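You operate a simulated robot arm through the tools that you are given. There is no shell and no other tool. Be economical: measure what you need, move in short steps, check, and stop when the job is done.

Carry out the task below with a simulated two-armed robot. There is one attempt and no reset: what you move stays moved.

TASK
Pick up the ink bottle from the top of the run-off table with one hand, pass it to the other hand and put it on the lane of the run-off table. Set down upright: ink bottle.
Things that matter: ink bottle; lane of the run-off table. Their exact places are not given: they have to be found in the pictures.

The check looks at the end state, three seconds after you hand in, the way a careful person would. Anything else that was tipped, shoved, dropped, spilled or broken makes it a failure.

THE ROBOT
Two 6-joint arms with two-finger parallel grippers on one trunk, on a base that drives. Base frame: it is fixed to the floor where the robot stands at the start and does not move with it; the origin is under the middle of the robot, x ahead of it, y to its left, z up; the surface under the hand at the start is at about z = 81.2. Readings come in cm, rad, newtons and seconds.
The left shoulder is at the start at [28, 18.5, 98], the right one opposite. With the tool pointing down near the work surface each hand reaches from about 56 to 94 cm from the robot's upright axis, wherever it stands, measured 20 degrees to its own side. Places, roughly: lane of the run-off table [100, -100, 80]. Payload 1.57 kg a hand.
Tool frame (each hand has its own): the origin (TCP) lies between the finger pads and is the grasp point; the fingertips stand 3 cm ahead of it; z points along the fingers, y is the line along which they close. The gripper opens to 8 cm. The fingers are 1.7 cm wide and 1.2 cm thick; the gripper's body (4 by 8.2 cm) begins 8 cm behind the TCP.
Orientation is that of the tool frame in the base frame, as [roll, pitch, yaw] about the fixed x, y, z axes, in that order (R = Rz(yaw) Ry(pitch) Rx(roll)). With the fingers straight down and closing along the base's y, the tool's x points along the base's -x, its y along +y and its z along -z.

THE INTERFACE
- The arms move only by the tool servo_tool. It takes "left_steps", "right_steps" or both (then of equal length, played together; a hand with none holds still); each is text: rows parted by semicolons, each of 7 numbers parted by spaces: the gripper command, from -1 (fully open) to 1 (shut), values between in proportion, then the shift along the tool's x, y, z in cm, then the turn, a rotation vector about the tool's x, y, z in rad. In form: hand tx ty tz ax ay az; .... A call has 1 to 10 rows; each row is the pose to reach, as a shift and turn from the pose commanded when the call began, along the tool's axes at that moment. A row lasts 0.2 s, in which the tool goes at most 5 cm and 0.15 rad; a call with a longer step from one row to the next is refused whole, and so is a gripper value outside its range. Where a pose cannot be reached the arm comes as near as it can. A force on the tool above 40 N (or 10 N above the force at the start of the call, whichever is more), or a blocked arm, ends the call early, and 0.2 s more pass. Each finger travels about 15.3 cm/s and halts on what it meets, pressing with about 32 N; the grip force reading is that of the motor and also rises with nothing between the fingers. The clock runs only during rows and for 0.2 s after the last one: add rows that repeat a pose to give the fingers time. It gives the time, the measured TCP pose, the force on the tool (base axes), the opening and the grip force at its end, in the units of the frame above (readings bear some noise), with the torque about the TCP (base axes, N m) and any sound that the robot's microphone picked up, and new pictures: "pictures" is both (left out), scene, wrist or none (wrist: the cameras of the hands that moved).
- Cameras (640 x 400 px; columns grow to the right, rows downward): "scene" is now at [22.98, -4.09, 142.49]; the picture's right is [-0.55, -0.83, 0.00], its down [-0.57, 0.38, -0.73] and it looks along [0.60, -0.40, -0.69] (base axes); focal length 291 px, centre (320, 200). "left" rides on the left gripper at [7.2, 0.7, -12.2] in its tool frame; the picture's right is [-0.09, 1.00, 0.00], its down [-0.84, -0.08, -0.54] and it looks along [-0.54, -0.05, 0.84] (tool axes); focal length 238 px, centre (320, 200). "right" rides on the right gripper at [7.2, -0.7, -12.2] in its tool frame; the picture's right is [0.09, 1.00, 0.00], its down [-0.84, 0.08, -0.54] and it looks along [-0.54, 0.05, 0.84] (tool axes); focal length 238 px, centre (320, 200).
- lift_body(by): slides the trunk up (or, below 0, down) by that many cm; the arms and the scene camera ride with it, the base frame stays. It gives what a move gives, with no picture.
- roll_base(legs): drives the robot by 1 to 6 legs, each [ahead, turn to the left] in cm and rad, along the robot's own axes; the way and the turn of a leg run together, so that a leg with both is an arc; at most 150 cm and 3.142 rad a leg. The arms and the cameras ride along, it lands a little off, and it stops where it bumps. It gives what a move gives, and a new picture of the scene camera.
- aim_head(pan, tilt): turns the head with the scene camera to pan (to the left, within 1.501 rad either way) and tilt (down, from -0.506 to 1.204), counted from straight ahead of the robot. It gives what a move gives, and a new picture of the scene camera.
- probe_pixels(camera, pixels): for up to 12 pixels [column, row] of the newest picture of that camera ("zoom" is the newest enlarged one), the place [x, y, z] in the base frame of the surface seen there, good to about 0.3 cm. No time passes.
- enlarge(camera, box): a new picture of the part [left, top, right, bottom] of that camera's present view, enlarged. No time passes.
- job_done(): hands the job in; it is judged then, once.

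Keep the steps short. Do not move on a guess: measure, check each grasp and each placing, and mend mistakes. In all there are 80 turns and 260 pictures (those below and enlarged ones count). Leave the grippers open and the arms clear of the work at the hand-in unless told otherwise, and finish with a single line.

The tools are called after "Call:" by a JSON object that holds its "api" and its "payload". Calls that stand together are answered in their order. servo_tool: Moves the arms, as the interface text tells. Its arguments: {"type":"object","properties":{"left_steps":{"type":"string"},"right_steps":{"type":"string"},"pictures":{"type":"string","enum":["both","scene","wrist","none"]}},"required":[]} The other tools are called the same way: lift_body (by) slides the trunk up or down; roll_base (legs) drives the base; aim_head (pan, tilt) turns the head that bears the scene camera; probe_pixels (camera, pixels) gives the place of the surface under pixels of a picture; enlarge (camera, box) takes an enlarged picture of a part of a camera's view; job_done () hands the job in.

At the start:

```text
t: 0.0
left_tool_pos: [60.98, -0.79, 114.35]
left_tcp_rot: [3.14, -0.001, -3.141]
left_wrist_force: [-0.8, 0.0, -0.3]
left_torque: [-0.02, -0.01, -0.01]
left_gripper_width: 7.98
left_finger_force: 0.0
right_tool_pos: [46.63, -39.15, 113.38]
right_tcp_rot: [-3.141, 0.0, 3.141]
right_wrist_force: [0.4, -1.0, -0.3]
right_torque: [0.03, 0.02, 0.02]
right_gripper_width: 8.0
right_finger_force: 0.1
trunk travel left (down, up): [-67.5, 31.5]
robot x, y, heading: [0.25, -0.35, 0.002]
head pan, tilt: [-0.586, 0.759]
```

scene: 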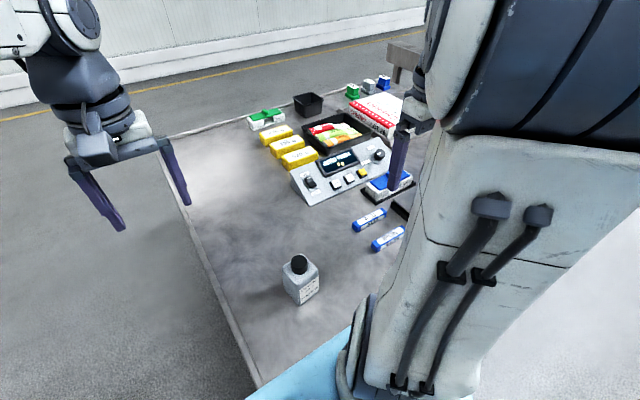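
right: 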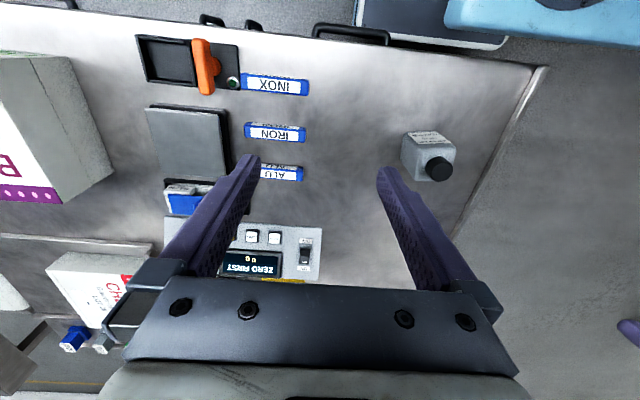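
left: 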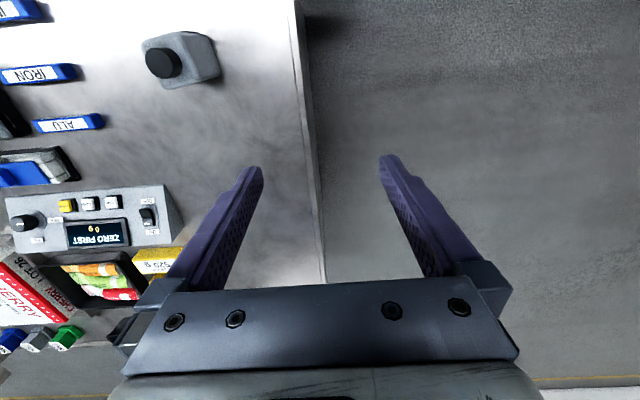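

The bottle stands near scene pixel (300,280). I'll probe it and the table edge, and enlarge it for a closer look.

Call:
{"api": "probe_pixels", "payload": {"camera": "scene", "pixels": [[299, 263], [300, 285], [302, 302], [286, 285], [318, 285], [250, 300], [260, 380], [188, 200], [330, 330], [340, 160], [400, 55], [380, 110]]}}

Call:
{"api": "enlarge", "payload": {"camera": "right", "box": [360, 80, 520, 220]}}

Call:
{"api": "aim_head", "payload": {"pan": -0.9, "tilt": 0.4}}

```text
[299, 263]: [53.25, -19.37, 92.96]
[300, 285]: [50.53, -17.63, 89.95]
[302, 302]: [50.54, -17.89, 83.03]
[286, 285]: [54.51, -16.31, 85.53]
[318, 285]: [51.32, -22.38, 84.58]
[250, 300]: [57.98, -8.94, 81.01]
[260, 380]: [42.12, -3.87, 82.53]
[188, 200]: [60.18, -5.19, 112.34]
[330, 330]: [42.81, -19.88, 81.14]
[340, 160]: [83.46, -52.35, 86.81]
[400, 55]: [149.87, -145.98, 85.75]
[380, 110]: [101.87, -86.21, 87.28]
```

```text
2.86 times, centred on (440, 150) of right
```

zoom: 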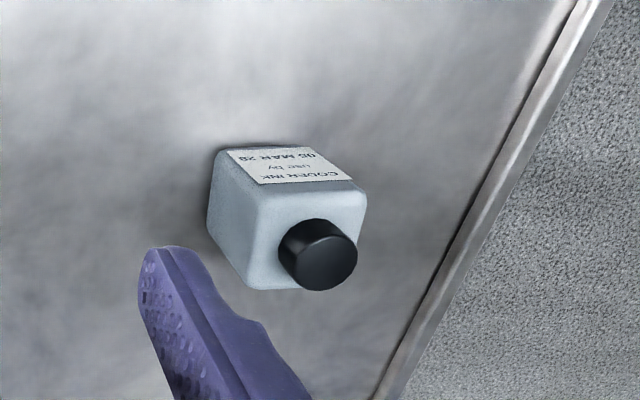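

```text
t: 0.8
left_tool_pos: [60.93, -0.78, 114.29]
left_tcp_rot: [-3.141, -0.002, 3.139]
left_wrist_force: [-0.5, 0.7, -0.2]
left_torque: [0.0, 0.0, 0.0]
left_gripper_width: 7.98
left_finger_force: 0.1
right_tool_pos: [46.56, -39.15, 113.43]
right_tcp_rot: [3.141, 0.0, 3.141]
right_wrist_force: [0.2, 0.9, -0.2]
right_torque: [-0.02, -0.01, -0.01]
right_gripper_width: 8.0
right_finger_force: 0.1
trunk travel left (down, up): [-67.5, 31.5]
robot x, y, heading: [-0.23, 0.18, -0.002]
head pan, tilt: [-0.901, 0.4]
```

scene: 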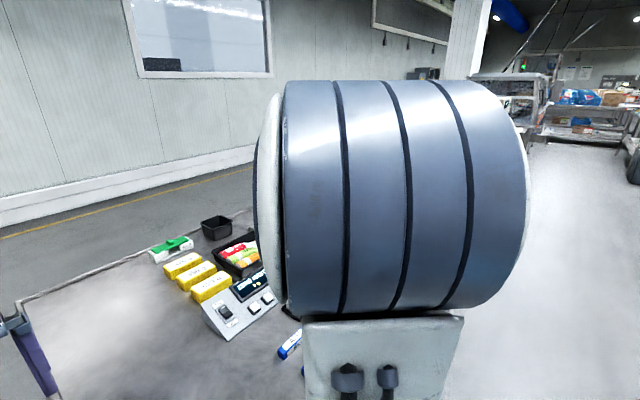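

The right arm hides the far part of the table. I'll probe the table's layout through the right wrist camera.

Call:
{"api": "probe_pixels", "payload": {"camera": "right", "pixels": [[540, 70], [400, 45], [100, 20], [5, 25], [60, 240], [20, 225], [20, 265], [10, 290], [60, 380], [60, 220], [350, 35], [120, 250]]}}

Call:
{"api": "enlarge", "payload": {"camera": "right", "box": [0, 180, 320, 400]}}

Call:
{"api": "aim_head", "payload": {"pan": -0.6, "tilt": 0.5}}

```text
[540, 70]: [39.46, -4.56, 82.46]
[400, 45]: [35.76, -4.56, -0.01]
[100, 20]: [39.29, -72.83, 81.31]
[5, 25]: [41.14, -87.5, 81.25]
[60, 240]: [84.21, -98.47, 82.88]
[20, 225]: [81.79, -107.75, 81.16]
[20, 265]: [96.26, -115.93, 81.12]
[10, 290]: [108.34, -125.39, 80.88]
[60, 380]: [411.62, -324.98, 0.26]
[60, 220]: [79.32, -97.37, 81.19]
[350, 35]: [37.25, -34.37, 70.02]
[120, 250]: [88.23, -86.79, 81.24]
```

```text
1.82 times, centred on (160, 290) of right
```

zoom: 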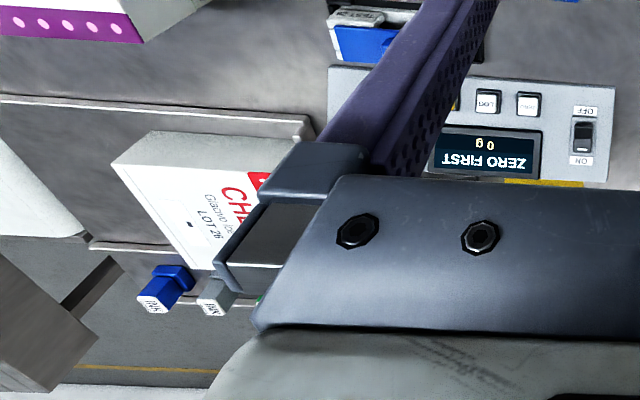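

```text
t: 1.6
left_tool_pos: [60.92, -0.83, 114.2]
left_tcp_rot: [3.141, -0.001, 3.141]
left_wrist_force: [-0.8, 0.2, -0.3]
left_torque: [-0.03, 0.02, -0.01]
left_gripper_width: 8.01
left_finger_force: 0.1
right_tool_pos: [46.54, -39.18, 113.48]
right_tcp_rot: [-3.14, 0.001, -3.14]
right_wrist_force: [0.4, -0.2, 0.7]
right_torque: [0.0, 0.0, -0.02]
right_gripper_width: 8.01
right_finger_force: 0.1
trunk travel left (down, up): [-67.5, 31.5]
robot x, y, heading: [0.11, -0.06, -0.001]
head pan, tilt: [-0.6, 0.499]
```

scene: 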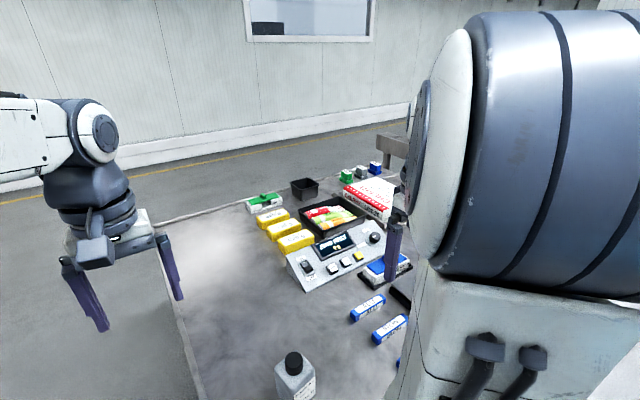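

Call:
{"api": "probe_pixels", "payload": {"camera": "scene", "pixels": [[160, 222], [245, 203], [290, 190], [370, 185], [365, 205], [345, 190], [200, 175], [200, 135], [392, 150], [400, 135], [375, 165], [325, 180]]}}

Call:
{"api": "enlarge", "payload": {"camera": "scene", "box": [240, 110, 440, 235]}}

```text
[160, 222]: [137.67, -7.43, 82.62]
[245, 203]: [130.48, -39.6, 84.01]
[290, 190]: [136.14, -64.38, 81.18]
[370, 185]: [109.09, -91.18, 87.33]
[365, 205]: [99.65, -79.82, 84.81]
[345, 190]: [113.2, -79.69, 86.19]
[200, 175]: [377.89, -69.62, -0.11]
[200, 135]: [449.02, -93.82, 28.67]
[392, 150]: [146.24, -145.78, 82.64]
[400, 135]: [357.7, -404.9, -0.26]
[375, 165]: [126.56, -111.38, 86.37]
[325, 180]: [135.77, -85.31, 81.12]
```

```text
3.20 times, centred on (340, 172) of scene
```

zoom: 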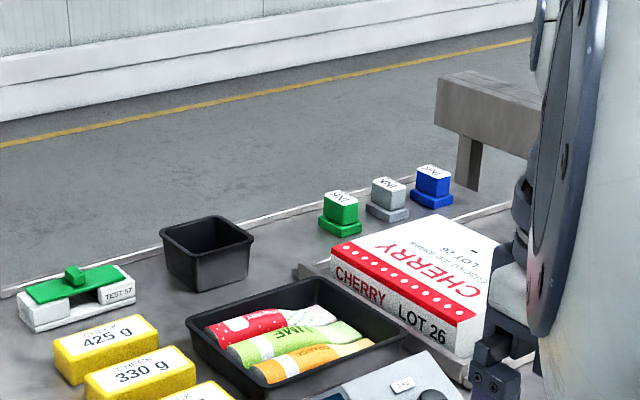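

The table spans about x 38–138, and the lane lies between rails near x 84 and x 118. The bottle is at the near edge of comfortable reach, so I'll back the base up a little and aim the head at it.

Call:
{"api": "roll_base", "payload": {"legs": [[-16, 0]]}}

Call:
{"api": "aim_head", "payload": {"pan": -0.3, "tilt": 0.75}}

```text
t: 3.1
left_tool_pos: [44.64, -0.79, 114.38]
left_tcp_rot: [3.14, 0.0, 3.139]
left_wrist_force: [0.5, 0.3, -0.8]
left_torque: [0.0, 0.03, -0.01]
left_gripper_width: 8.01
left_finger_force: 0.1
right_tool_pos: [30.18, -39.33, 113.42]
right_tcp_rot: [3.14, -0.001, 3.14]
right_wrist_force: [0.6, -0.1, 0.2]
right_torque: [-0.01, 0.0, -0.03]
right_gripper_width: 8.01
right_finger_force: 0.0
trunk travel left (down, up): [-67.5, 31.5]
robot x, y, heading: [-16.56, 0.15, -0.002]
head pan, tilt: [-0.6, 0.499]
```

scene: 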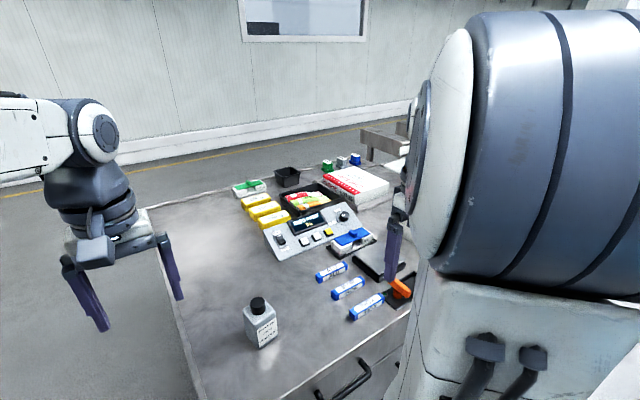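

```text
t: 3.9
left_tool_pos: [44.66, -0.88, 114.3]
left_tcp_rot: [3.141, 0.001, 3.139]
left_wrist_force: [-0.6, -0.6, -0.2]
left_torque: [-0.01, 0.0, 0.03]
left_gripper_width: 7.98
left_finger_force: 0.1
right_tool_pos: [30.19, -39.31, 113.46]
right_tcp_rot: [-3.141, 0.001, 3.14]
right_wrist_force: [0.6, -0.1, 1.4]
right_torque: [-0.02, 0.01, -0.01]
right_gripper_width: 7.98
right_finger_force: 0.1
trunk travel left (down, up): [-67.5, 31.5]
robot x, y, heading: [-16.24, 0.08, -0.004]
head pan, tilt: [-0.3, 0.75]
```

scene: 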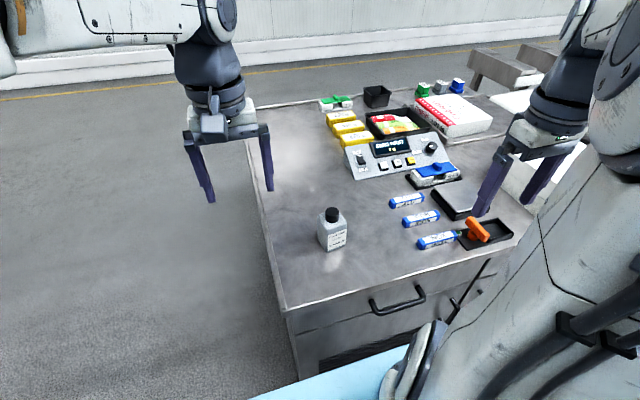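

Clear view now. I'll enlarge the bottle and the far lane area.

Call:
{"api": "enlarge", "payload": {"camera": "scene", "box": [400, 30, 600, 155]}}

Call:
{"api": "enlarge", "payload": {"camera": "scene", "box": [300, 200, 364, 260]}}

```text
3.20 times, centred on (500, 92) of scene
```

zoom: 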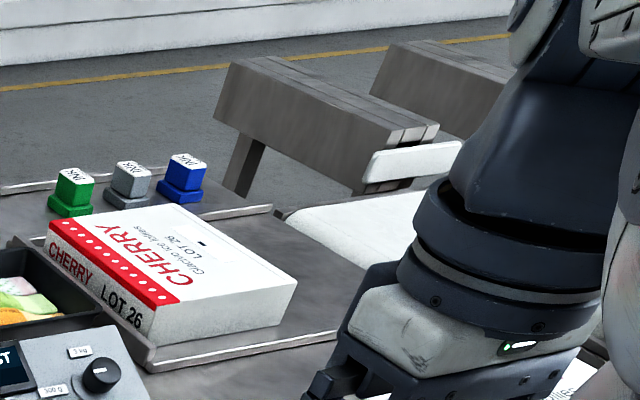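

```text
6.67 times, centred on (332, 230) of scene
```

zoom: 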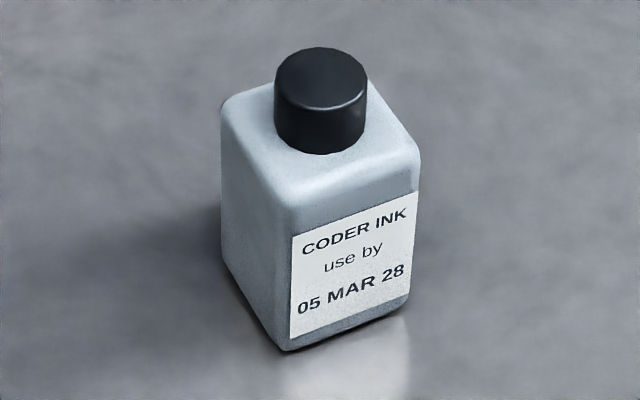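

Call:
{"api": "probe_pixels", "payload": {"camera": "zoom", "pixels": [[320, 75], [320, 120], [245, 105], [400, 150], [285, 195], [300, 270], [405, 255], [285, 335], [405, 300], [230, 250], [265, 310], [225, 130]]}}

Call:
{"api": "probe_pixels", "payload": {"camera": "scene", "pixels": [[450, 143], [480, 137], [500, 128], [460, 120], [485, 95], [465, 97], [510, 110], [498, 101], [440, 92], [417, 101], [448, 138], [492, 120]]}}

```text
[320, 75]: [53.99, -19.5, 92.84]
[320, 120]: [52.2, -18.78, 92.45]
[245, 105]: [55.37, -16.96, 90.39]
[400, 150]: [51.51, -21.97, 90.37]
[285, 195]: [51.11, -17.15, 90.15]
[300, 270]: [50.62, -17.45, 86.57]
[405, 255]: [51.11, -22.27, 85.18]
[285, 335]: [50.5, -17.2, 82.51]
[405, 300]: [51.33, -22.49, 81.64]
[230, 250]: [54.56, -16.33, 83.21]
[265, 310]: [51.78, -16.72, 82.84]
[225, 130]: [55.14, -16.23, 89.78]
```

```text
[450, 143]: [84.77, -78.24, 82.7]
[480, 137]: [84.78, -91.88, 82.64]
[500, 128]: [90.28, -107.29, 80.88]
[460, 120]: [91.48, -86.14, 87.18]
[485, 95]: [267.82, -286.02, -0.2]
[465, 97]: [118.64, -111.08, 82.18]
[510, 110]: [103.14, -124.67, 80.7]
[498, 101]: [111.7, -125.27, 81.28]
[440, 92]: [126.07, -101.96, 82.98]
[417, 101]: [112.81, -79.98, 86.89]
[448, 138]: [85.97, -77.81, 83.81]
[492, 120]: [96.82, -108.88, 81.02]
```

The bottle is about 5.7 cm square, centred near (53.6, −19.3), rotated +8°, body top at z≈90 and cap top at z≈93.

1. The right hand will grip from straight above, fingers on the ±x faces.
2. The left hand will later take it from the robot side, on the ±y faces.

Next I move the right hand above the bottle with part of the yaw, and move the left hand aside.

Call:
{"api": "servo_tool", "payload": {"right_steps": "-1 -2.93 2.5 1.1 0 0 -0.1425; -1 -5.85 5 2.2 0 0 -0.285; -1 -8.8 7.5 3.3 0 0 -0.4275; -1 -11.7 10 4.4 0 0 -0.57; -1 -14.6 12.5 5.5 0 0 -0.7125; -1 -17.5 15 6.6 0 0 -0.855; -1 -20.5 17.5 7.7 0 0 -0.9975; -1 -23.4 20 8.8 0 0 -1.14", "left_steps": "-1 0 3 0 0 0 0; -1 0 6 0 0 0 0; -1 0 9 0 0 0 0; -1 0 12 0 0 0 0; -1 0 15 0 0 0 0; -1 0 18 0 0 0 0; -1 0 18 0 0 0 0; -1 0 18 0 0 0 0", "pictures": "both"}}

```text
t: 5.7
left_tool_pos: [44.64, 17.11, 114.39]
left_tcp_rot: [3.141, -0.001, 3.14]
left_wrist_force: [-0.1, -0.5, -0.6]
left_torque: [0.05, 0.01, 0.02]
left_gripper_width: 7.99
left_finger_force: 0.0
right_tool_pos: [53.7, -19.31, 104.61]
right_tcp_rot: [-3.14, 0.0, -2.0]
right_wrist_force: [-0.2, -0.9, 0.8]
right_torque: [-0.02, 0.03, 0.01]
right_gripper_width: 8.02
right_finger_force: 0.1
trunk travel left (down, up): [-67.5, 31.5]
robot x, y, heading: [-16.47, 0.01, -0.003]
head pan, tilt: [-0.3, 0.75]
```

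scene: 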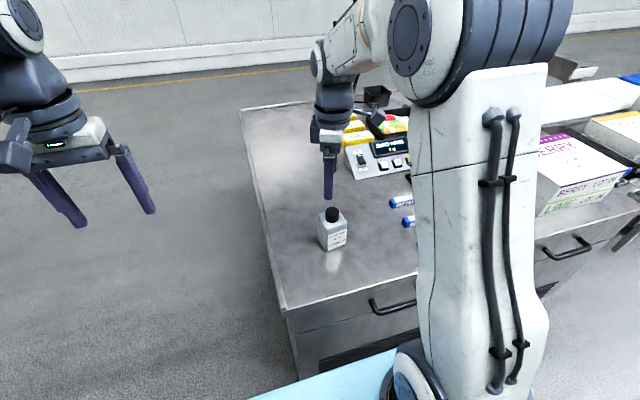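
right: 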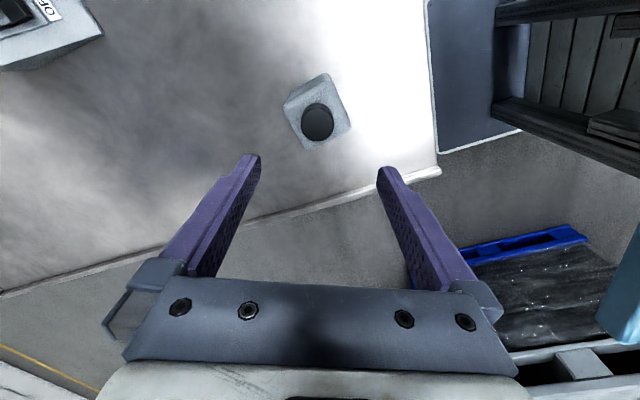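
left: 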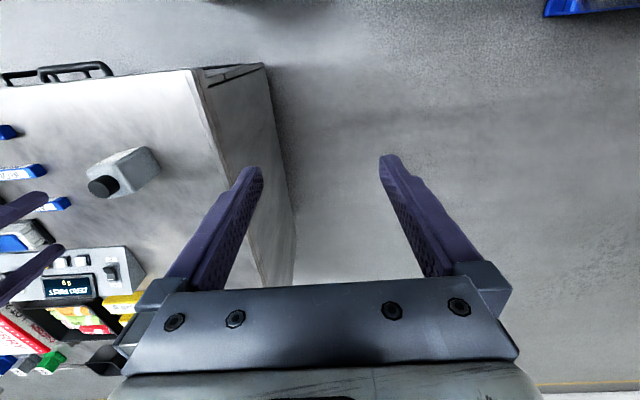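

Centred over the bottle. I'll finish the yaw and view through the wrist camera.

Call:
{"api": "servo_tool", "payload": {"right_steps": "-1 0 0 0 0 0 -0.1425; -1 0 0 0 0 0 -0.285; -1 0 0 0 0 0 -0.4275; -1 0 0 0 0 0 -0.57; -1 0 0 0 0 0 -0.57", "pictures": "wrist"}}

```text
t: 6.9
left_tool_pos: [44.63, 17.26, 114.35]
left_tcp_rot: [3.141, 0.0, 3.14]
left_wrist_force: [0.5, -0.4, -0.6]
left_torque: [0.01, -0.01, 0.01]
left_gripper_width: 8.0
left_finger_force: 0.1
right_tool_pos: [53.55, -19.38, 104.66]
right_tcp_rot: [-3.141, -0.001, -1.431]
right_wrist_force: [-0.7, -0.1, 1.0]
right_torque: [0.0, 0.01, 0.0]
right_gripper_width: 8.01
right_finger_force: 0.0
trunk travel left (down, up): [-67.5, 31.5]
robot x, y, heading: [-16.03, -0.02, -0.003]
head pan, tilt: [-0.3, 0.75]
```

right: 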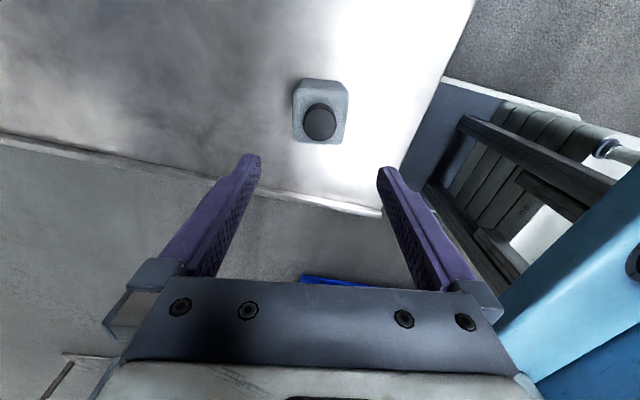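

Aligned and centred. Descending to TCP z≈88 (tips at z≈85, the upper body).

Call:
{"api": "servo_tool", "payload": {"right_steps": "-1 0 0 3.5 0 0 0; -1 0 0 7 0 0 0; -1 0 0 10 0 0 0; -1 0 0 12.5 0 0 0; -1 0 0 15 0 0 0; -1 0 0 16.6 0 0 0; -1 0 0 16.6 0 0 0", "pictures": "both"}}

```text
t: 8.5
left_tool_pos: [44.65, 17.2, 114.48]
left_tcp_rot: [3.141, 0.001, 3.14]
left_wrist_force: [0.1, 0.0, 0.4]
left_torque: [0.01, 0.0, 0.01]
left_gripper_width: 8.01
left_finger_force: 0.0
right_tool_pos: [53.81, -19.27, 87.94]
right_tcp_rot: [-3.141, 0.0, -1.431]
right_wrist_force: [0.3, 0.4, -0.4]
right_torque: [-0.01, 0.01, 0.02]
right_gripper_width: 8.02
right_finger_force: 0.0
trunk travel left (down, up): [-67.5, 31.5]
robot x, y, heading: [-16.42, -0.39, -0.001]
head pan, tilt: [-0.3, 0.75]
```

scene: 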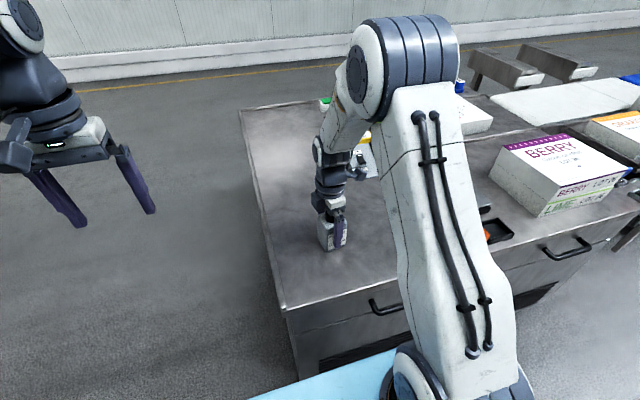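
right: 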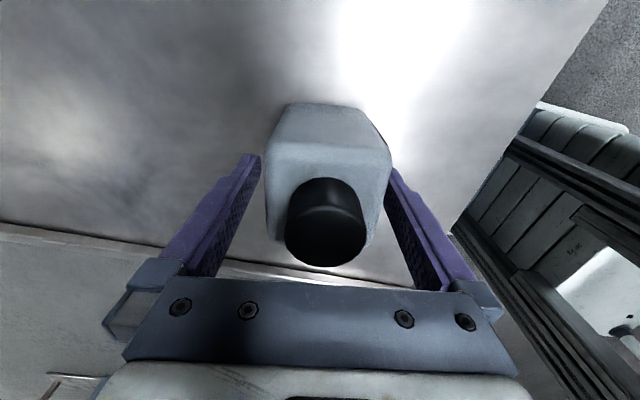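

Fingers straddle the body. Closing, then checking.

Call:
{"api": "servo_tool", "payload": {"right_steps": "-0.4 0 0 0 0 0 0; 1 0 0 0 0 0 0; 1 0 0 0 0 0 0; 1 0 0 0 0 0 0", "pictures": "wrist"}}

```text
t: 9.5
left_tool_pos: [44.69, 17.05, 114.43]
left_tcp_rot: [-3.141, 0.0, 3.139]
left_wrist_force: [0.5, 0.4, 0.5]
left_torque: [-0.02, -0.02, 0.0]
left_gripper_width: 8.01
left_finger_force: 0.0
right_tool_pos: [53.7, -19.31, 87.88]
right_tcp_rot: [3.141, 0.0, -1.433]
right_wrist_force: [-0.2, 1.2, 0.3]
right_torque: [-0.01, 0.01, -0.04]
right_gripper_width: 5.97
right_finger_force: 32.5
trunk travel left (down, up): [-67.5, 31.5]
robot x, y, heading: [-16.25, -0.02, -0.001]
head pan, tilt: [-0.3, 0.75]
```

right: 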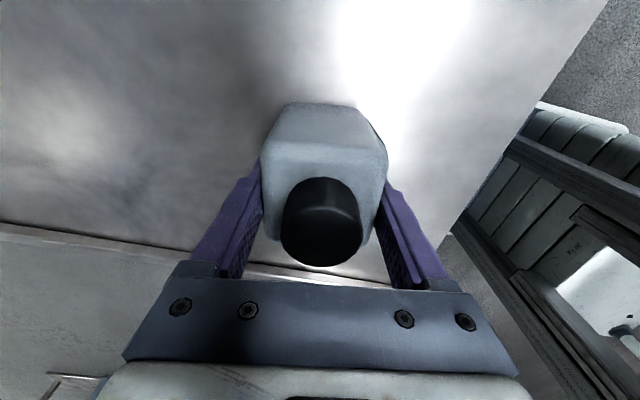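

Gripped (5.97 cm, 32 N). Lifting 18 cm, then moving toward the middle and squaring the yaw.

Call:
{"api": "servo_tool", "payload": {"right_steps": "1 0 0 -2 0 0 0; 1 0 0 -6 0 0 0; 1 0 0 -10 0 0 0; 1 0 0 -14 0 0 0; 1 0 0 -18 0 0 0; 1 -3 -0.4 -18 0 0 0.04; 1 -6 -0.8 -18 0 0 0.08; 1 -9 -1.2 -18 0 0 0.12; 1 -11.2 -1.57 -18 0 0 0.14; 1 -11.2 -1.57 -18 0 0 0.14", "pictures": "both"}}

```text
t: 11.7
left_tool_pos: [44.66, 17.05, 114.42]
left_tcp_rot: [3.14, 0.002, 3.142]
left_wrist_force: [0.1, 0.0, -0.3]
left_torque: [-0.02, 0.02, -0.02]
left_gripper_width: 7.99
left_finger_force: 0.1
right_tool_pos: [53.61, -7.95, 105.68]
right_tcp_rot: [3.139, 0.001, -1.573]
right_wrist_force: [-0.1, 0.5, -3.1]
right_torque: [0.0, -0.03, 0.02]
right_gripper_width: 5.99
right_finger_force: 31.7
trunk travel left (down, up): [-67.5, 31.5]
robot x, y, heading: [-16.13, 0.02, -0.003]
head pan, tilt: [-0.3, 0.75]
```

scene: 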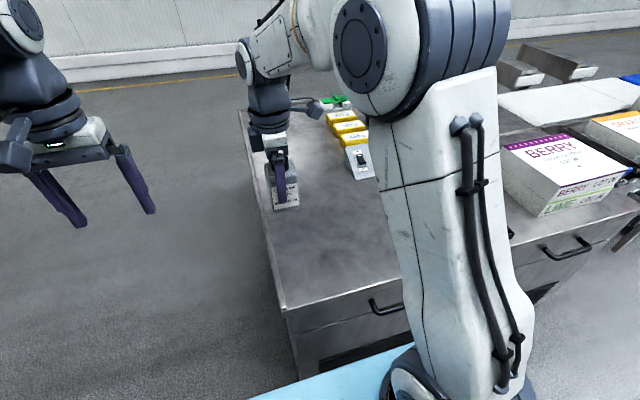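
right: 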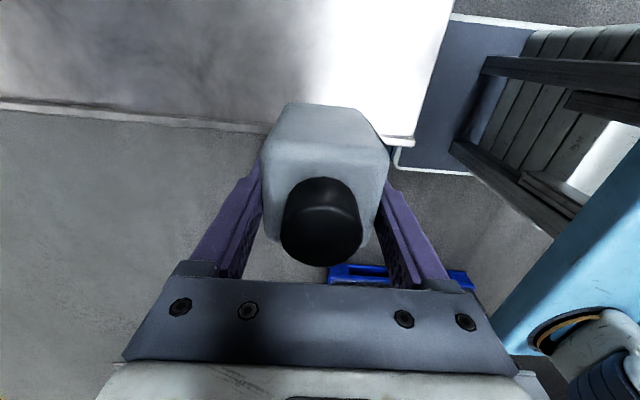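

The bottle is held upright, bottom at z≈98.9. Now I tilt the left hand 55° forward and bring it to a pre-approach point behind the bottle, about 14 cm back along its own axis.

Call:
{"api": "servo_tool", "payload": {"left_steps": "-1 1 0 0 0 -0.137 0; -1 2 0 0 0 -0.274 0; -1 3 -3 0.5 0 -0.411 0; -1 3.5 -6 1 0 -0.549 0; -1 3.5 -9.5 1.5 0 -0.686 0; -1 3.5 -13 2 0 -0.823 0; -1 3.5 -16.5 2.5 0 -0.96 0; -1 3.5 -20 3 0 -0.96 0; -1 3.5 -23 3.2 0 -0.96 0; -1 3.5 -25.1 3.2 0 -0.96 0", "pictures": "both"}}

```text
t: 13.9
left_tool_pos: [40.86, -8.16, 111.2]
left_tcp_rot: [-3.142, 0.959, 3.14]
left_wrist_force: [0.5, 0.3, 0.2]
left_torque: [0.02, -0.02, -0.01]
left_gripper_width: 8.02
left_finger_force: 0.0
left hand out of reach, approached as far as the arm can: row 3, 4, 5
right_tool_pos: [53.69, -7.9, 105.9]
right_tcp_rot: [-3.141, -0.001, -1.573]
right_wrist_force: [-0.4, 0.1, -3.2]
right_torque: [0.02, 0.03, 0.01]
right_gripper_width: 6.0
right_finger_force: 32.5
trunk travel left (down, up): [-67.5, 31.5]
robot x, y, heading: [-16.34, 0.18, -0.0]
head pan, tilt: [-0.3, 0.75]
```

scene: 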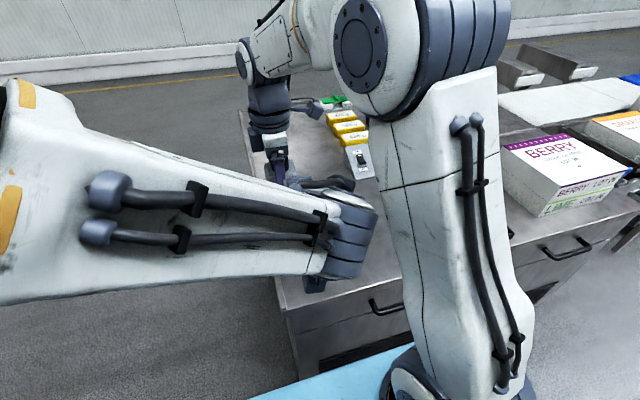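
left: 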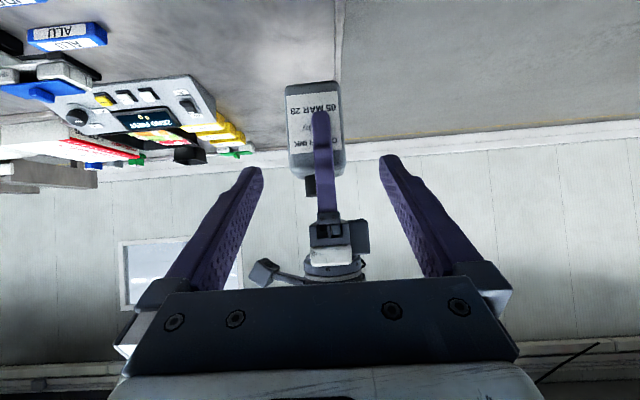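

The approach line looks centred (bottle at columns 288–345, fingers either side). I'll check the clearance between the left wrist and the right arm before moving.

Call:
{"api": "probe_pixels", "payload": {"camera": "scene", "pixels": [[370, 230], [355, 200], [390, 230], [400, 150], [400, 270], [330, 265], [340, 183], [345, 50], [285, 200]]}}

Call:
{"api": "enlarge", "payload": {"camera": "scene", "box": [220, 90, 420, 300]}}

Call:
{"api": "probe_pixels", "payload": {"camera": "left", "pixels": [[295, 150], [345, 100], [338, 150], [322, 160], [264, 272], [350, 235]]}}

```text
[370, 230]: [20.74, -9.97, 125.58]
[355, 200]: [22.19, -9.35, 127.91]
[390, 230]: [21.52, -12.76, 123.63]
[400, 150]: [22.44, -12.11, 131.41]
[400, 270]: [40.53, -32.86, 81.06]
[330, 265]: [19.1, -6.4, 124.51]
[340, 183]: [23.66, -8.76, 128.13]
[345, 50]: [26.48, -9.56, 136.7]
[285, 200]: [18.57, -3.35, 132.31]
```

```text
1.90 times, centred on (320, 195) of scene
```

zoom: 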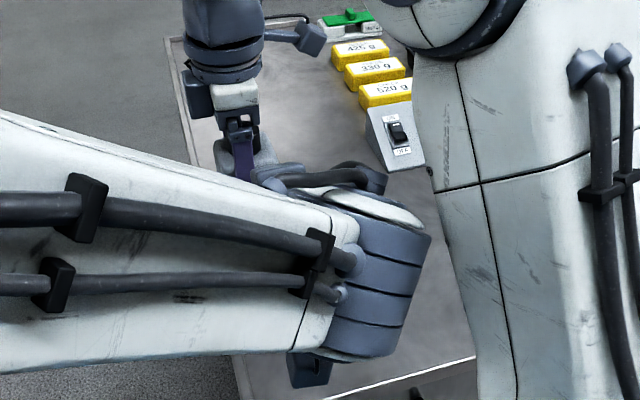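

```text
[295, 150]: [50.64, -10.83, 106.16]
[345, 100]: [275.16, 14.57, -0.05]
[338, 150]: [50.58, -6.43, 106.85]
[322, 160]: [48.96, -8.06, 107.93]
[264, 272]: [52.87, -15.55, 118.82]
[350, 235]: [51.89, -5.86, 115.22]
```

There's about 3 cm between the left wrist and the right arm, and moving forward takes it away from there. Advancing along the tool axis, slower toward the end.

Call:
{"api": "servo_tool", "payload": {"left_steps": "-1 0 0 2 0 0 0; -1 0 0 4 0 0 0; -1 0 0 6 0 0 0; -1 0 0 8 0 0 0", "pictures": "both"}}

```text
t: 14.9
left_tool_pos: [47.79, -8.08, 106.45]
left_tcp_rot: [-3.139, 0.96, -3.142]
left_wrist_force: [-0.4, -0.1, -0.1]
left_torque: [0.03, 0.01, 0.0]
left_gripper_width: 7.99
left_finger_force: 0.1
right_tool_pos: [53.63, -8.15, 105.84]
right_tcp_rot: [3.142, 0.0, -1.572]
right_wrist_force: [-0.4, 0.0, -3.5]
right_torque: [0.03, -0.03, -0.02]
right_gripper_width: 5.98
right_finger_force: 32.1
trunk travel left (down, up): [-67.5, 31.5]
robot x, y, heading: [-16.13, 0.24, -0.003]
head pan, tilt: [-0.3, 0.75]
```

scene: 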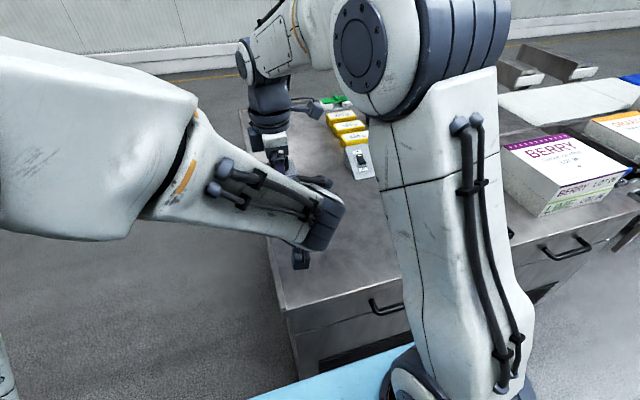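
left: 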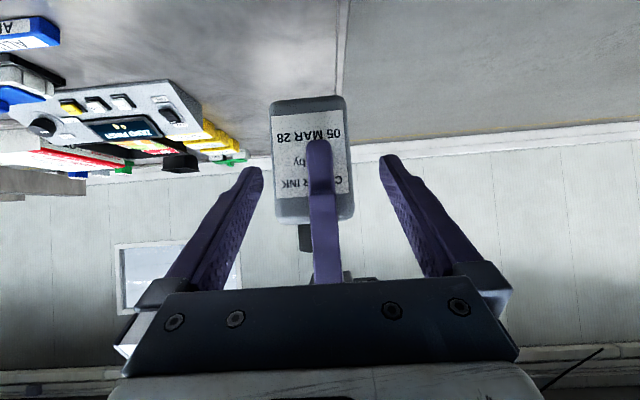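

Well lined up; the bottle sits about 0.3 cm to the −y side, so I shift by that and finish the approach.

Call:
{"api": "servo_tool", "payload": {"left_steps": "-1 0 -0.15 1.5 0 0 0; -1 0 -0.3 3 0 0 0; -1 0 -0.3 4.5 0 0 0; -1 0 -0.3 5.8 0 0 0; -1 0 -0.3 5.8 0 0 0", "pictures": "both"}}

```text
t: 16.1
left_tool_pos: [52.56, -8.45, 103.41]
left_tcp_rot: [-3.14, 0.96, -3.141]
left_wrist_force: [0.8, -0.3, -0.8]
left_torque: [0.0, -0.02, 0.0]
left_gripper_width: 7.99
left_finger_force: 0.2
right_tool_pos: [53.67, -7.93, 105.84]
right_tcp_rot: [-3.141, 0.0, -1.573]
right_wrist_force: [0.0, 0.8, -3.2]
right_torque: [0.04, -0.01, -0.03]
right_gripper_width: 5.97
right_finger_force: 32.2
trunk travel left (down, up): [-67.5, 31.5]
robot x, y, heading: [-16.15, 0.14, -0.002]
head pan, tilt: [-0.3, 0.75]
```

scene: 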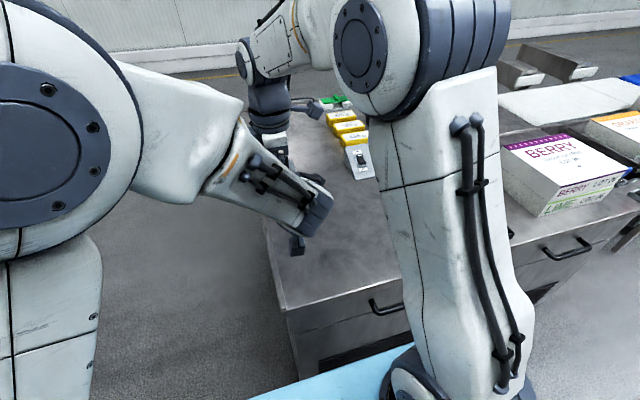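
left: 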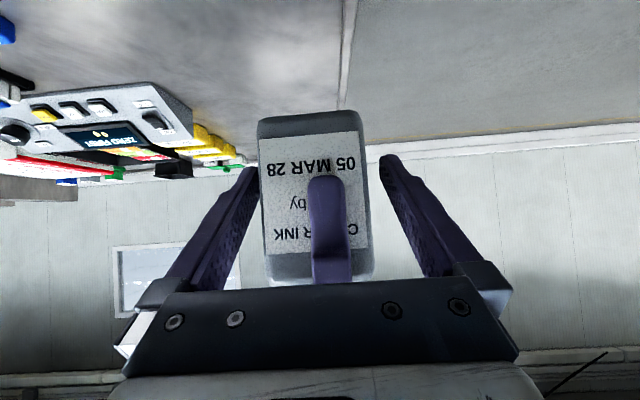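

Bottle is centred between the left pads. Closing the left hand while the right still holds.

Call:
{"api": "servo_tool", "payload": {"left_steps": "-0.55 0 0 0 0 0 0; -0.45 0 0 0 0 0 0; 1 0 0 0 0 0 0; 1 0 0 0 0 0 0; 1 0 0 0 0 0 0", "pictures": "wrist"}}

```text
t: 17.3
left_tool_pos: [52.47, -8.45, 103.3]
left_tcp_rot: [-3.141, 0.96, 3.134]
left_wrist_force: [5.6, -22.0, -1.6]
left_torque: [0.67, 0.12, 0.05]
left_gripper_width: 5.97
left_finger_force: 31.6
right_tool_pos: [53.69, -7.96, 105.79]
right_tcp_rot: [3.141, 0.003, -1.573]
right_wrist_force: [-5.5, 21.6, 0.6]
right_torque: [-0.13, 0.09, -0.36]
right_gripper_width: 5.98
right_finger_force: 31.9
trunk travel left (down, up): [-67.5, 31.5]
robot x, y, heading: [-16.05, 0.15, -0.006]
head pan, tilt: [-0.3, 0.75]
```

left: 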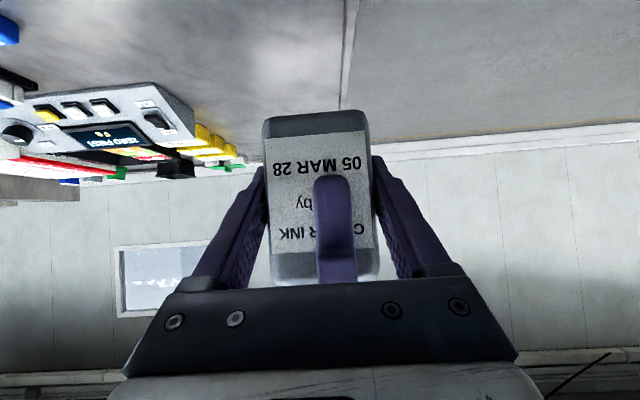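

Both hands hold it, with 22 N of sideways preload. I'll relieve it by shifting the left hand slightly in −y.

Call:
{"api": "servo_tool", "payload": {"left_steps": "1 0 -0.1 0 0 0 0; 1 0 -0.2 0 0 0 0; 1 0 -0.2 0 0 0 0", "pictures": "none"}}

```text
t: 18.1
left_tool_pos: [52.56, -8.6, 103.28]
left_tcp_rot: [-3.138, 0.96, 3.14]
left_wrist_force: [3.4, -22.3, 0.0]
left_torque: [0.5, 0.43, -0.23]
left_gripper_width: 5.98
left_finger_force: 31.6
right_tool_pos: [53.67, -7.85, 105.81]
right_tcp_rot: [3.139, 0.004, -1.573]
right_wrist_force: [-2.7, 21.9, -5.1]
right_torque: [0.08, -0.4, -0.11]
right_gripper_width: 5.98
right_finger_force: 32.3
trunk travel left (down, up): [-67.5, 31.5]
robot x, y, heading: [-16.62, -0.14, 0.006]
head pan, tilt: [-0.3, 0.75]
```

Call:
{"api": "servo_tool", "payload": {"left_steps": "1 0 -0.15 0 0 0 0; 1 0 -0.3 0 0 0 0; 1 0 -0.3 0 0 0 0", "pictures": "none"}}

```text
t: 18.9
left_tool_pos: [52.44, -8.66, 103.39]
left_tcp_rot: [-3.141, 0.961, -3.14]
left_wrist_force: [7.2, -11.1, 1.2]
left_torque: [-0.57, 0.34, -0.27]
left_gripper_width: 5.97
left_finger_force: 32.4
right_tool_pos: [53.53, -7.97, 105.75]
right_tcp_rot: [3.14, 0.0, -1.575]
right_wrist_force: [-7.8, 10.2, -4.6]
right_torque: [0.93, -0.18, 0.06]
right_gripper_width: 5.98
right_finger_force: 31.4
trunk travel left (down, up): [-67.5, 31.5]
robot x, y, heading: [-16.05, 0.26, -0.001]
head pan, tilt: [-0.3, 0.75]
```

Preload halved. Now open the right hand, then raise it straight up.

Call:
{"api": "servo_tool", "payload": {"right_steps": "-0.6 0 0 0 0 0 0; -0.8 0 0 0 0 0 0; -0.95 0 0 0 0 0 0; -0.95 0 0 0 0 0 0", "pictures": "both"}}

```text
t: 19.9
left_tool_pos: [52.36, -8.71, 103.27]
left_tcp_rot: [3.141, 0.961, 3.141]
left_wrist_force: [0.7, 0.5, 0.9]
left_torque: [-0.03, 0.07, -0.04]
left_gripper_width: 5.97
left_finger_force: 31.9
right_tool_pos: [53.6, -8.06, 105.83]
right_tcp_rot: [3.142, 0.0, -1.572]
right_wrist_force: [-0.1, -0.4, 0.0]
right_torque: [0.01, 0.01, 0.02]
right_gripper_width: 7.79
right_finger_force: 0.0
trunk travel left (down, up): [-67.5, 31.5]
robot x, y, heading: [-16.75, 0.1, -0.004]
head pan, tilt: [-0.3, 0.75]
```

scene: 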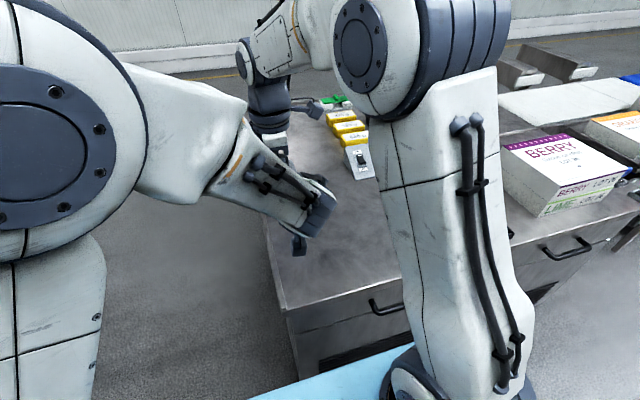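
right: 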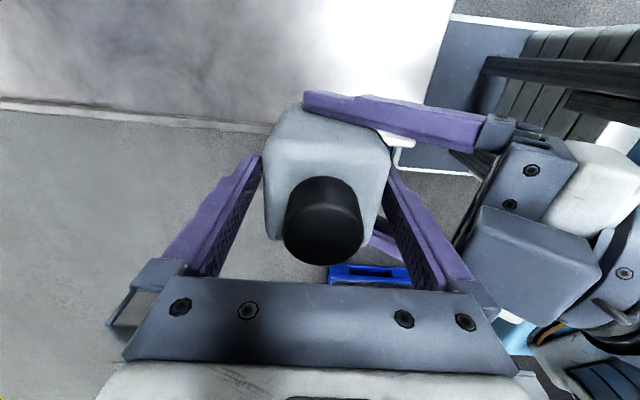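

The right hand has released without load. Raising it slowly first.

Call:
{"api": "servo_tool", "payload": {"right_steps": "-1 0 0 -1 0 0 0; -1 0 0 -2.5 0 0 0; -1 0 0 -5 0 0 0; -1 0 0 -8.5 0 0 0; -1 0 0 -12 0 0 0", "pictures": "wrist"}}

```text
t: 21.1
left_tool_pos: [52.42, -8.71, 103.32]
left_tcp_rot: [3.141, 0.961, 3.141]
left_wrist_force: [-0.8, 1.1, 0.5]
left_torque: [0.0, 0.07, 0.0]
left_gripper_width: 5.97
left_finger_force: 32.0
right_tool_pos: [53.65, -8.13, 117.98]
right_tcp_rot: [-3.141, 0.001, -1.572]
right_wrist_force: [-0.1, 0.4, 0.5]
right_torque: [0.01, 0.02, -0.01]
right_gripper_width: 7.99
right_finger_force: 0.1
trunk travel left (down, up): [-67.5, 31.5]
robot x, y, heading: [-16.24, 0.03, -0.003]
head pan, tilt: [-0.3, 0.75]
```

right: 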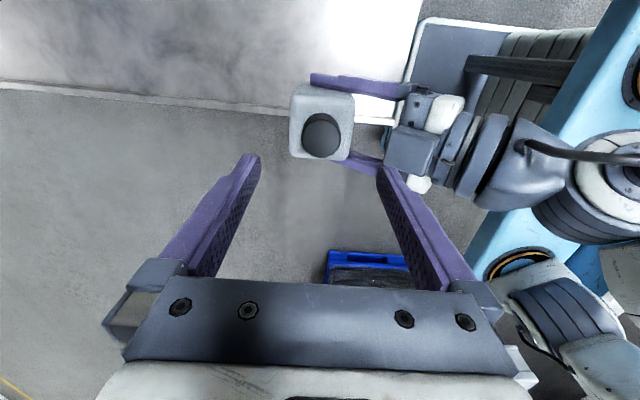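

Passed over: the left hand alone holds it. Now I move the right hand aside to its own side, and raise the left hand and bring it to the left.

Call:
{"api": "servo_tool", "payload": {"right_steps": "-1 2.5 0 -2 0 0 0; -1 5.5 0 -4 0 0 0; -1 9 0 -6 0 0 0; -1 13 0 -6 0 0 0; -1 17 0 -6 0 0 0; -1 21 0 -6 0 0 0; -1 25 0 -6 0 0 0; -1 25 0 -6 0 0 0", "left_steps": "1 0 0 0 0 0 0; 1 0 0 0 0 0 0; 1 -1.2 2 -0.8 0 0 0; 1 -2.8 5 -2 0 0 0; 1 -4.4 8 -3.2 0 0 0; 1 -5.5 12 -4 0 0 0; 1 -6.5 16 -4.6 0 0 0; 1 -6.5 20 -4.6 0 0 0", "pictures": "both"}}

```text
t: 22.9
left_tool_pos: [52.68, 11.44, 111.51]
left_tcp_rot: [3.141, 0.96, 3.139]
left_wrist_force: [0.4, -0.2, -4.0]
left_torque: [0.01, 0.03, 0.02]
left_gripper_width: 5.98
left_finger_force: 32.1
right_tool_pos: [53.76, -33.16, 123.84]
right_tcp_rot: [-3.141, 0.002, -1.573]
right_wrist_force: [0.5, 0.0, -0.4]
right_torque: [0.01, -0.01, -0.01]
right_gripper_width: 8.0
right_finger_force: 0.2
trunk travel left (down, up): [-67.5, 31.5]
robot x, y, heading: [-16.45, 0.06, 0.0]
head pan, tilt: [-0.3, 0.75]
```

scene: 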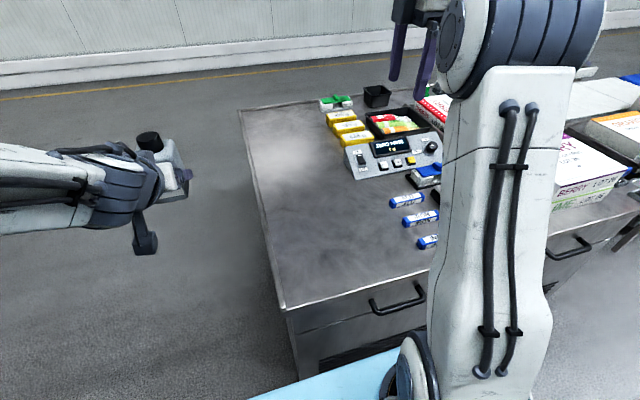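
right: 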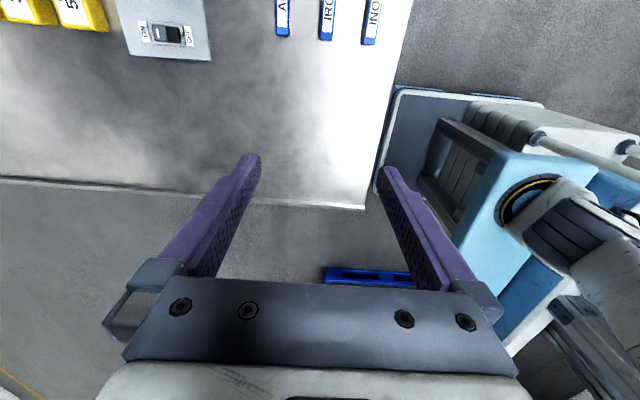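
left: 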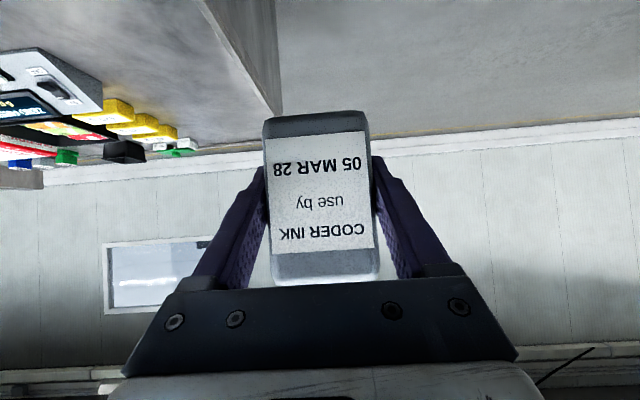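

Secure: weight reads about 4 N and the bottle is upright. Before driving round the table I'll look at the floor on the left.

Call:
{"api": "probe_pixels", "payload": {"camera": "right", "pixels": [[395, 95], [380, 185], [360, 270], [420, 283], [330, 270], [545, 105]]}}

Call:
{"api": "aim_head", "payload": {"pan": 0.9, "tilt": 0.5}}

Call:
{"api": "aim_head", "payload": {"pan": 0.15, "tilt": 0.3}}

```text
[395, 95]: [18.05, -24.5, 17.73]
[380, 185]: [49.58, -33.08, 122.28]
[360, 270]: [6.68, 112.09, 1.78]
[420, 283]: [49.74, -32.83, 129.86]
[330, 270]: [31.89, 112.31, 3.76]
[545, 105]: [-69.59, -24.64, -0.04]
```

```text
t: 24.3
left_tool_pos: [52.68, 11.39, 111.44]
left_tcp_rot: [-3.141, 0.96, 3.141]
left_wrist_force: [-0.5, 0.5, -2.7]
left_torque: [0.02, 0.03, 0.01]
left_gripper_width: 6.0
left_finger_force: 31.8
right_tool_pos: [53.67, -33.08, 124.08]
right_tcp_rot: [-3.141, -0.001, -1.573]
right_wrist_force: [0.2, 0.0, -0.3]
right_torque: [-0.01, 0.02, 0.01]
right_gripper_width: 8.0
right_finger_force: 0.1
trunk travel left (down, up): [-67.5, 31.5]
robot x, y, heading: [-16.01, 0.1, -0.002]
head pan, tilt: [0.901, 0.499]
```

scene: 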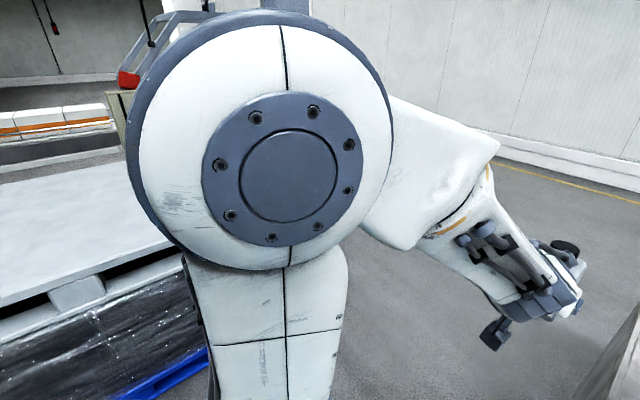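

```text
t: 25.4
left_tool_pos: [52.66, 11.47, 111.45]
left_tcp_rot: [-3.141, 0.961, -3.139]
left_wrist_force: [0.5, 0.4, -3.0]
left_torque: [0.04, 0.05, 0.01]
left_gripper_width: 5.98
left_finger_force: 31.8
right_tool_pos: [53.59, -33.07, 123.83]
right_tcp_rot: [-3.142, -0.001, -1.573]
right_wrist_force: [-0.3, 0.4, 1.0]
right_torque: [0.02, -0.04, -0.01]
right_gripper_width: 7.98
right_finger_force: 0.0
trunk travel left (down, up): [-67.5, 31.5]
robot x, y, heading: [-16.52, 0.07, 0.0]
head pan, tilt: [0.15, 0.3]
```

scene: 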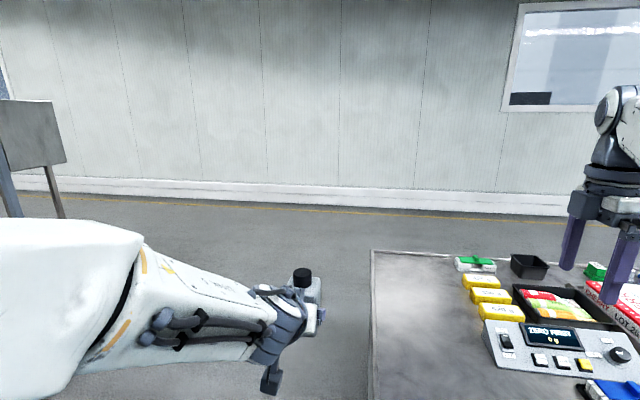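

A pallet stands at y≥112 for x≲32, and the table's end is at y=−4, so there's a wide corridor between. I'll drive diagonally into it and then along the end of the table.

Call:
{"api": "roll_base", "payload": {"legs": [[0, 0.75], [75, 0], [0, -0.75], [150, 0]]}}

Call:
{"api": "aim_head", "payload": {"pan": -1.3, "tilt": 0.35}}

```text
t: 40.4
left_tool_pos: [257.91, 59.05, 111.39]
left_tcp_rot: [3.142, 0.96, 3.136]
left_wrist_force: [0.3, -0.3, -3.6]
left_torque: [-0.01, 0.05, -0.01]
left_gripper_width: 5.97
left_finger_force: 31.8
right_tool_pos: [258.76, 14.46, 123.95]
right_tcp_rot: [3.141, 0.0, -1.576]
right_wrist_force: [0.7, -0.4, 0.5]
right_torque: [0.04, 0.0, 0.0]
right_gripper_width: 8.01
right_finger_force: 0.0
trunk travel left (down, up): [-67.5, 31.5]
robot x, y, heading: [188.85, 47.74, -0.009]
head pan, tilt: [0.15, 0.3]
```

scene: 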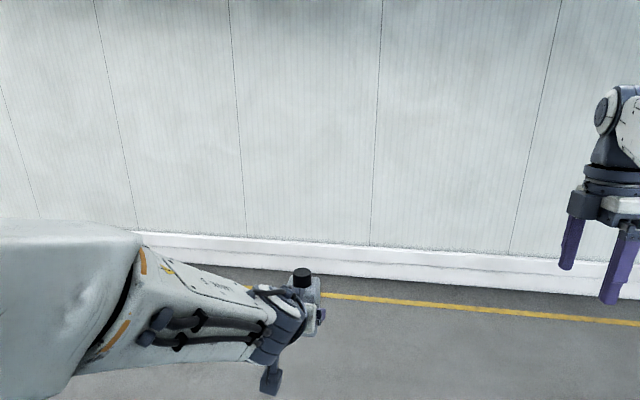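

```text
t: 42.0
left_tool_pos: [258.02, 58.89, 111.39]
left_tcp_rot: [3.141, 0.959, 3.138]
left_wrist_force: [-0.4, 0.7, -2.9]
left_torque: [0.01, 0.01, 0.03]
left_gripper_width: 5.99
left_finger_force: 31.5
right_tool_pos: [258.87, 14.56, 123.92]
right_tcp_rot: [-3.141, 0.001, -1.575]
right_wrist_force: [-0.2, -0.6, -0.7]
right_torque: [-0.02, 0.0, -0.02]
right_gripper_width: 7.99
right_finger_force: 0.1
trunk travel left (down, up): [-67.5, 31.5]
robot x, y, heading: [188.86, 47.76, -0.002]
head pan, tilt: [-1.3, 0.351]
```

scene: 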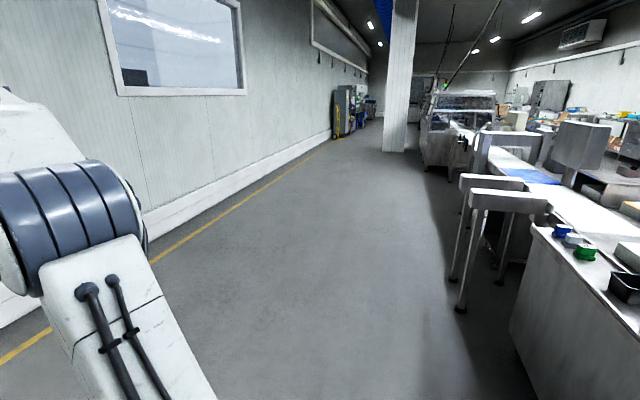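

Clear aisle on this side, except two grey frames sticking out past the table's far corner. Probing them.

Call:
{"api": "probe_pixels", "payload": {"camera": "scene", "pixels": [[461, 308], [453, 280], [472, 198], [465, 180], [545, 198], [520, 178], [533, 235], [560, 220], [585, 260], [540, 238], [600, 200], [500, 285]]}}

Call:
{"api": "enlarge", "payload": {"camera": "scene", "box": [430, 110, 640, 310]}}

```text
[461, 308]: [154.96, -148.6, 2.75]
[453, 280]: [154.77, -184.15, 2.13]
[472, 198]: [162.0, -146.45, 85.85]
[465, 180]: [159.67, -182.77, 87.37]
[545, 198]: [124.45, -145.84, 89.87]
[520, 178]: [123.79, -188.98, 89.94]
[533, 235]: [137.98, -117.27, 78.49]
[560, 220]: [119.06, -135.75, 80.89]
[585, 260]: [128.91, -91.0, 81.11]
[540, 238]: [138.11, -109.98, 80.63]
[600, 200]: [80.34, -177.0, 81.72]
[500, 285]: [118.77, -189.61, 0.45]
```

```text
2.00 times, centred on (535, 210) of scene
```

zoom: 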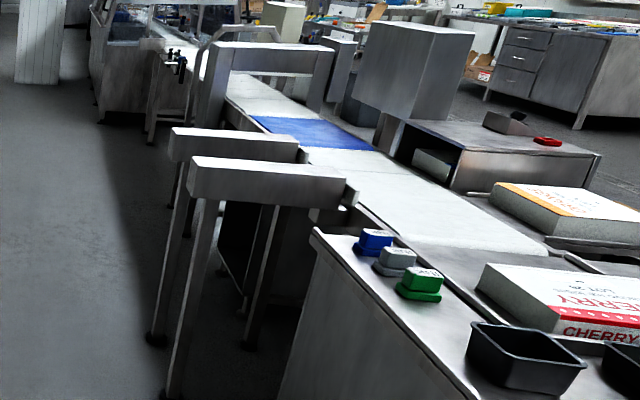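

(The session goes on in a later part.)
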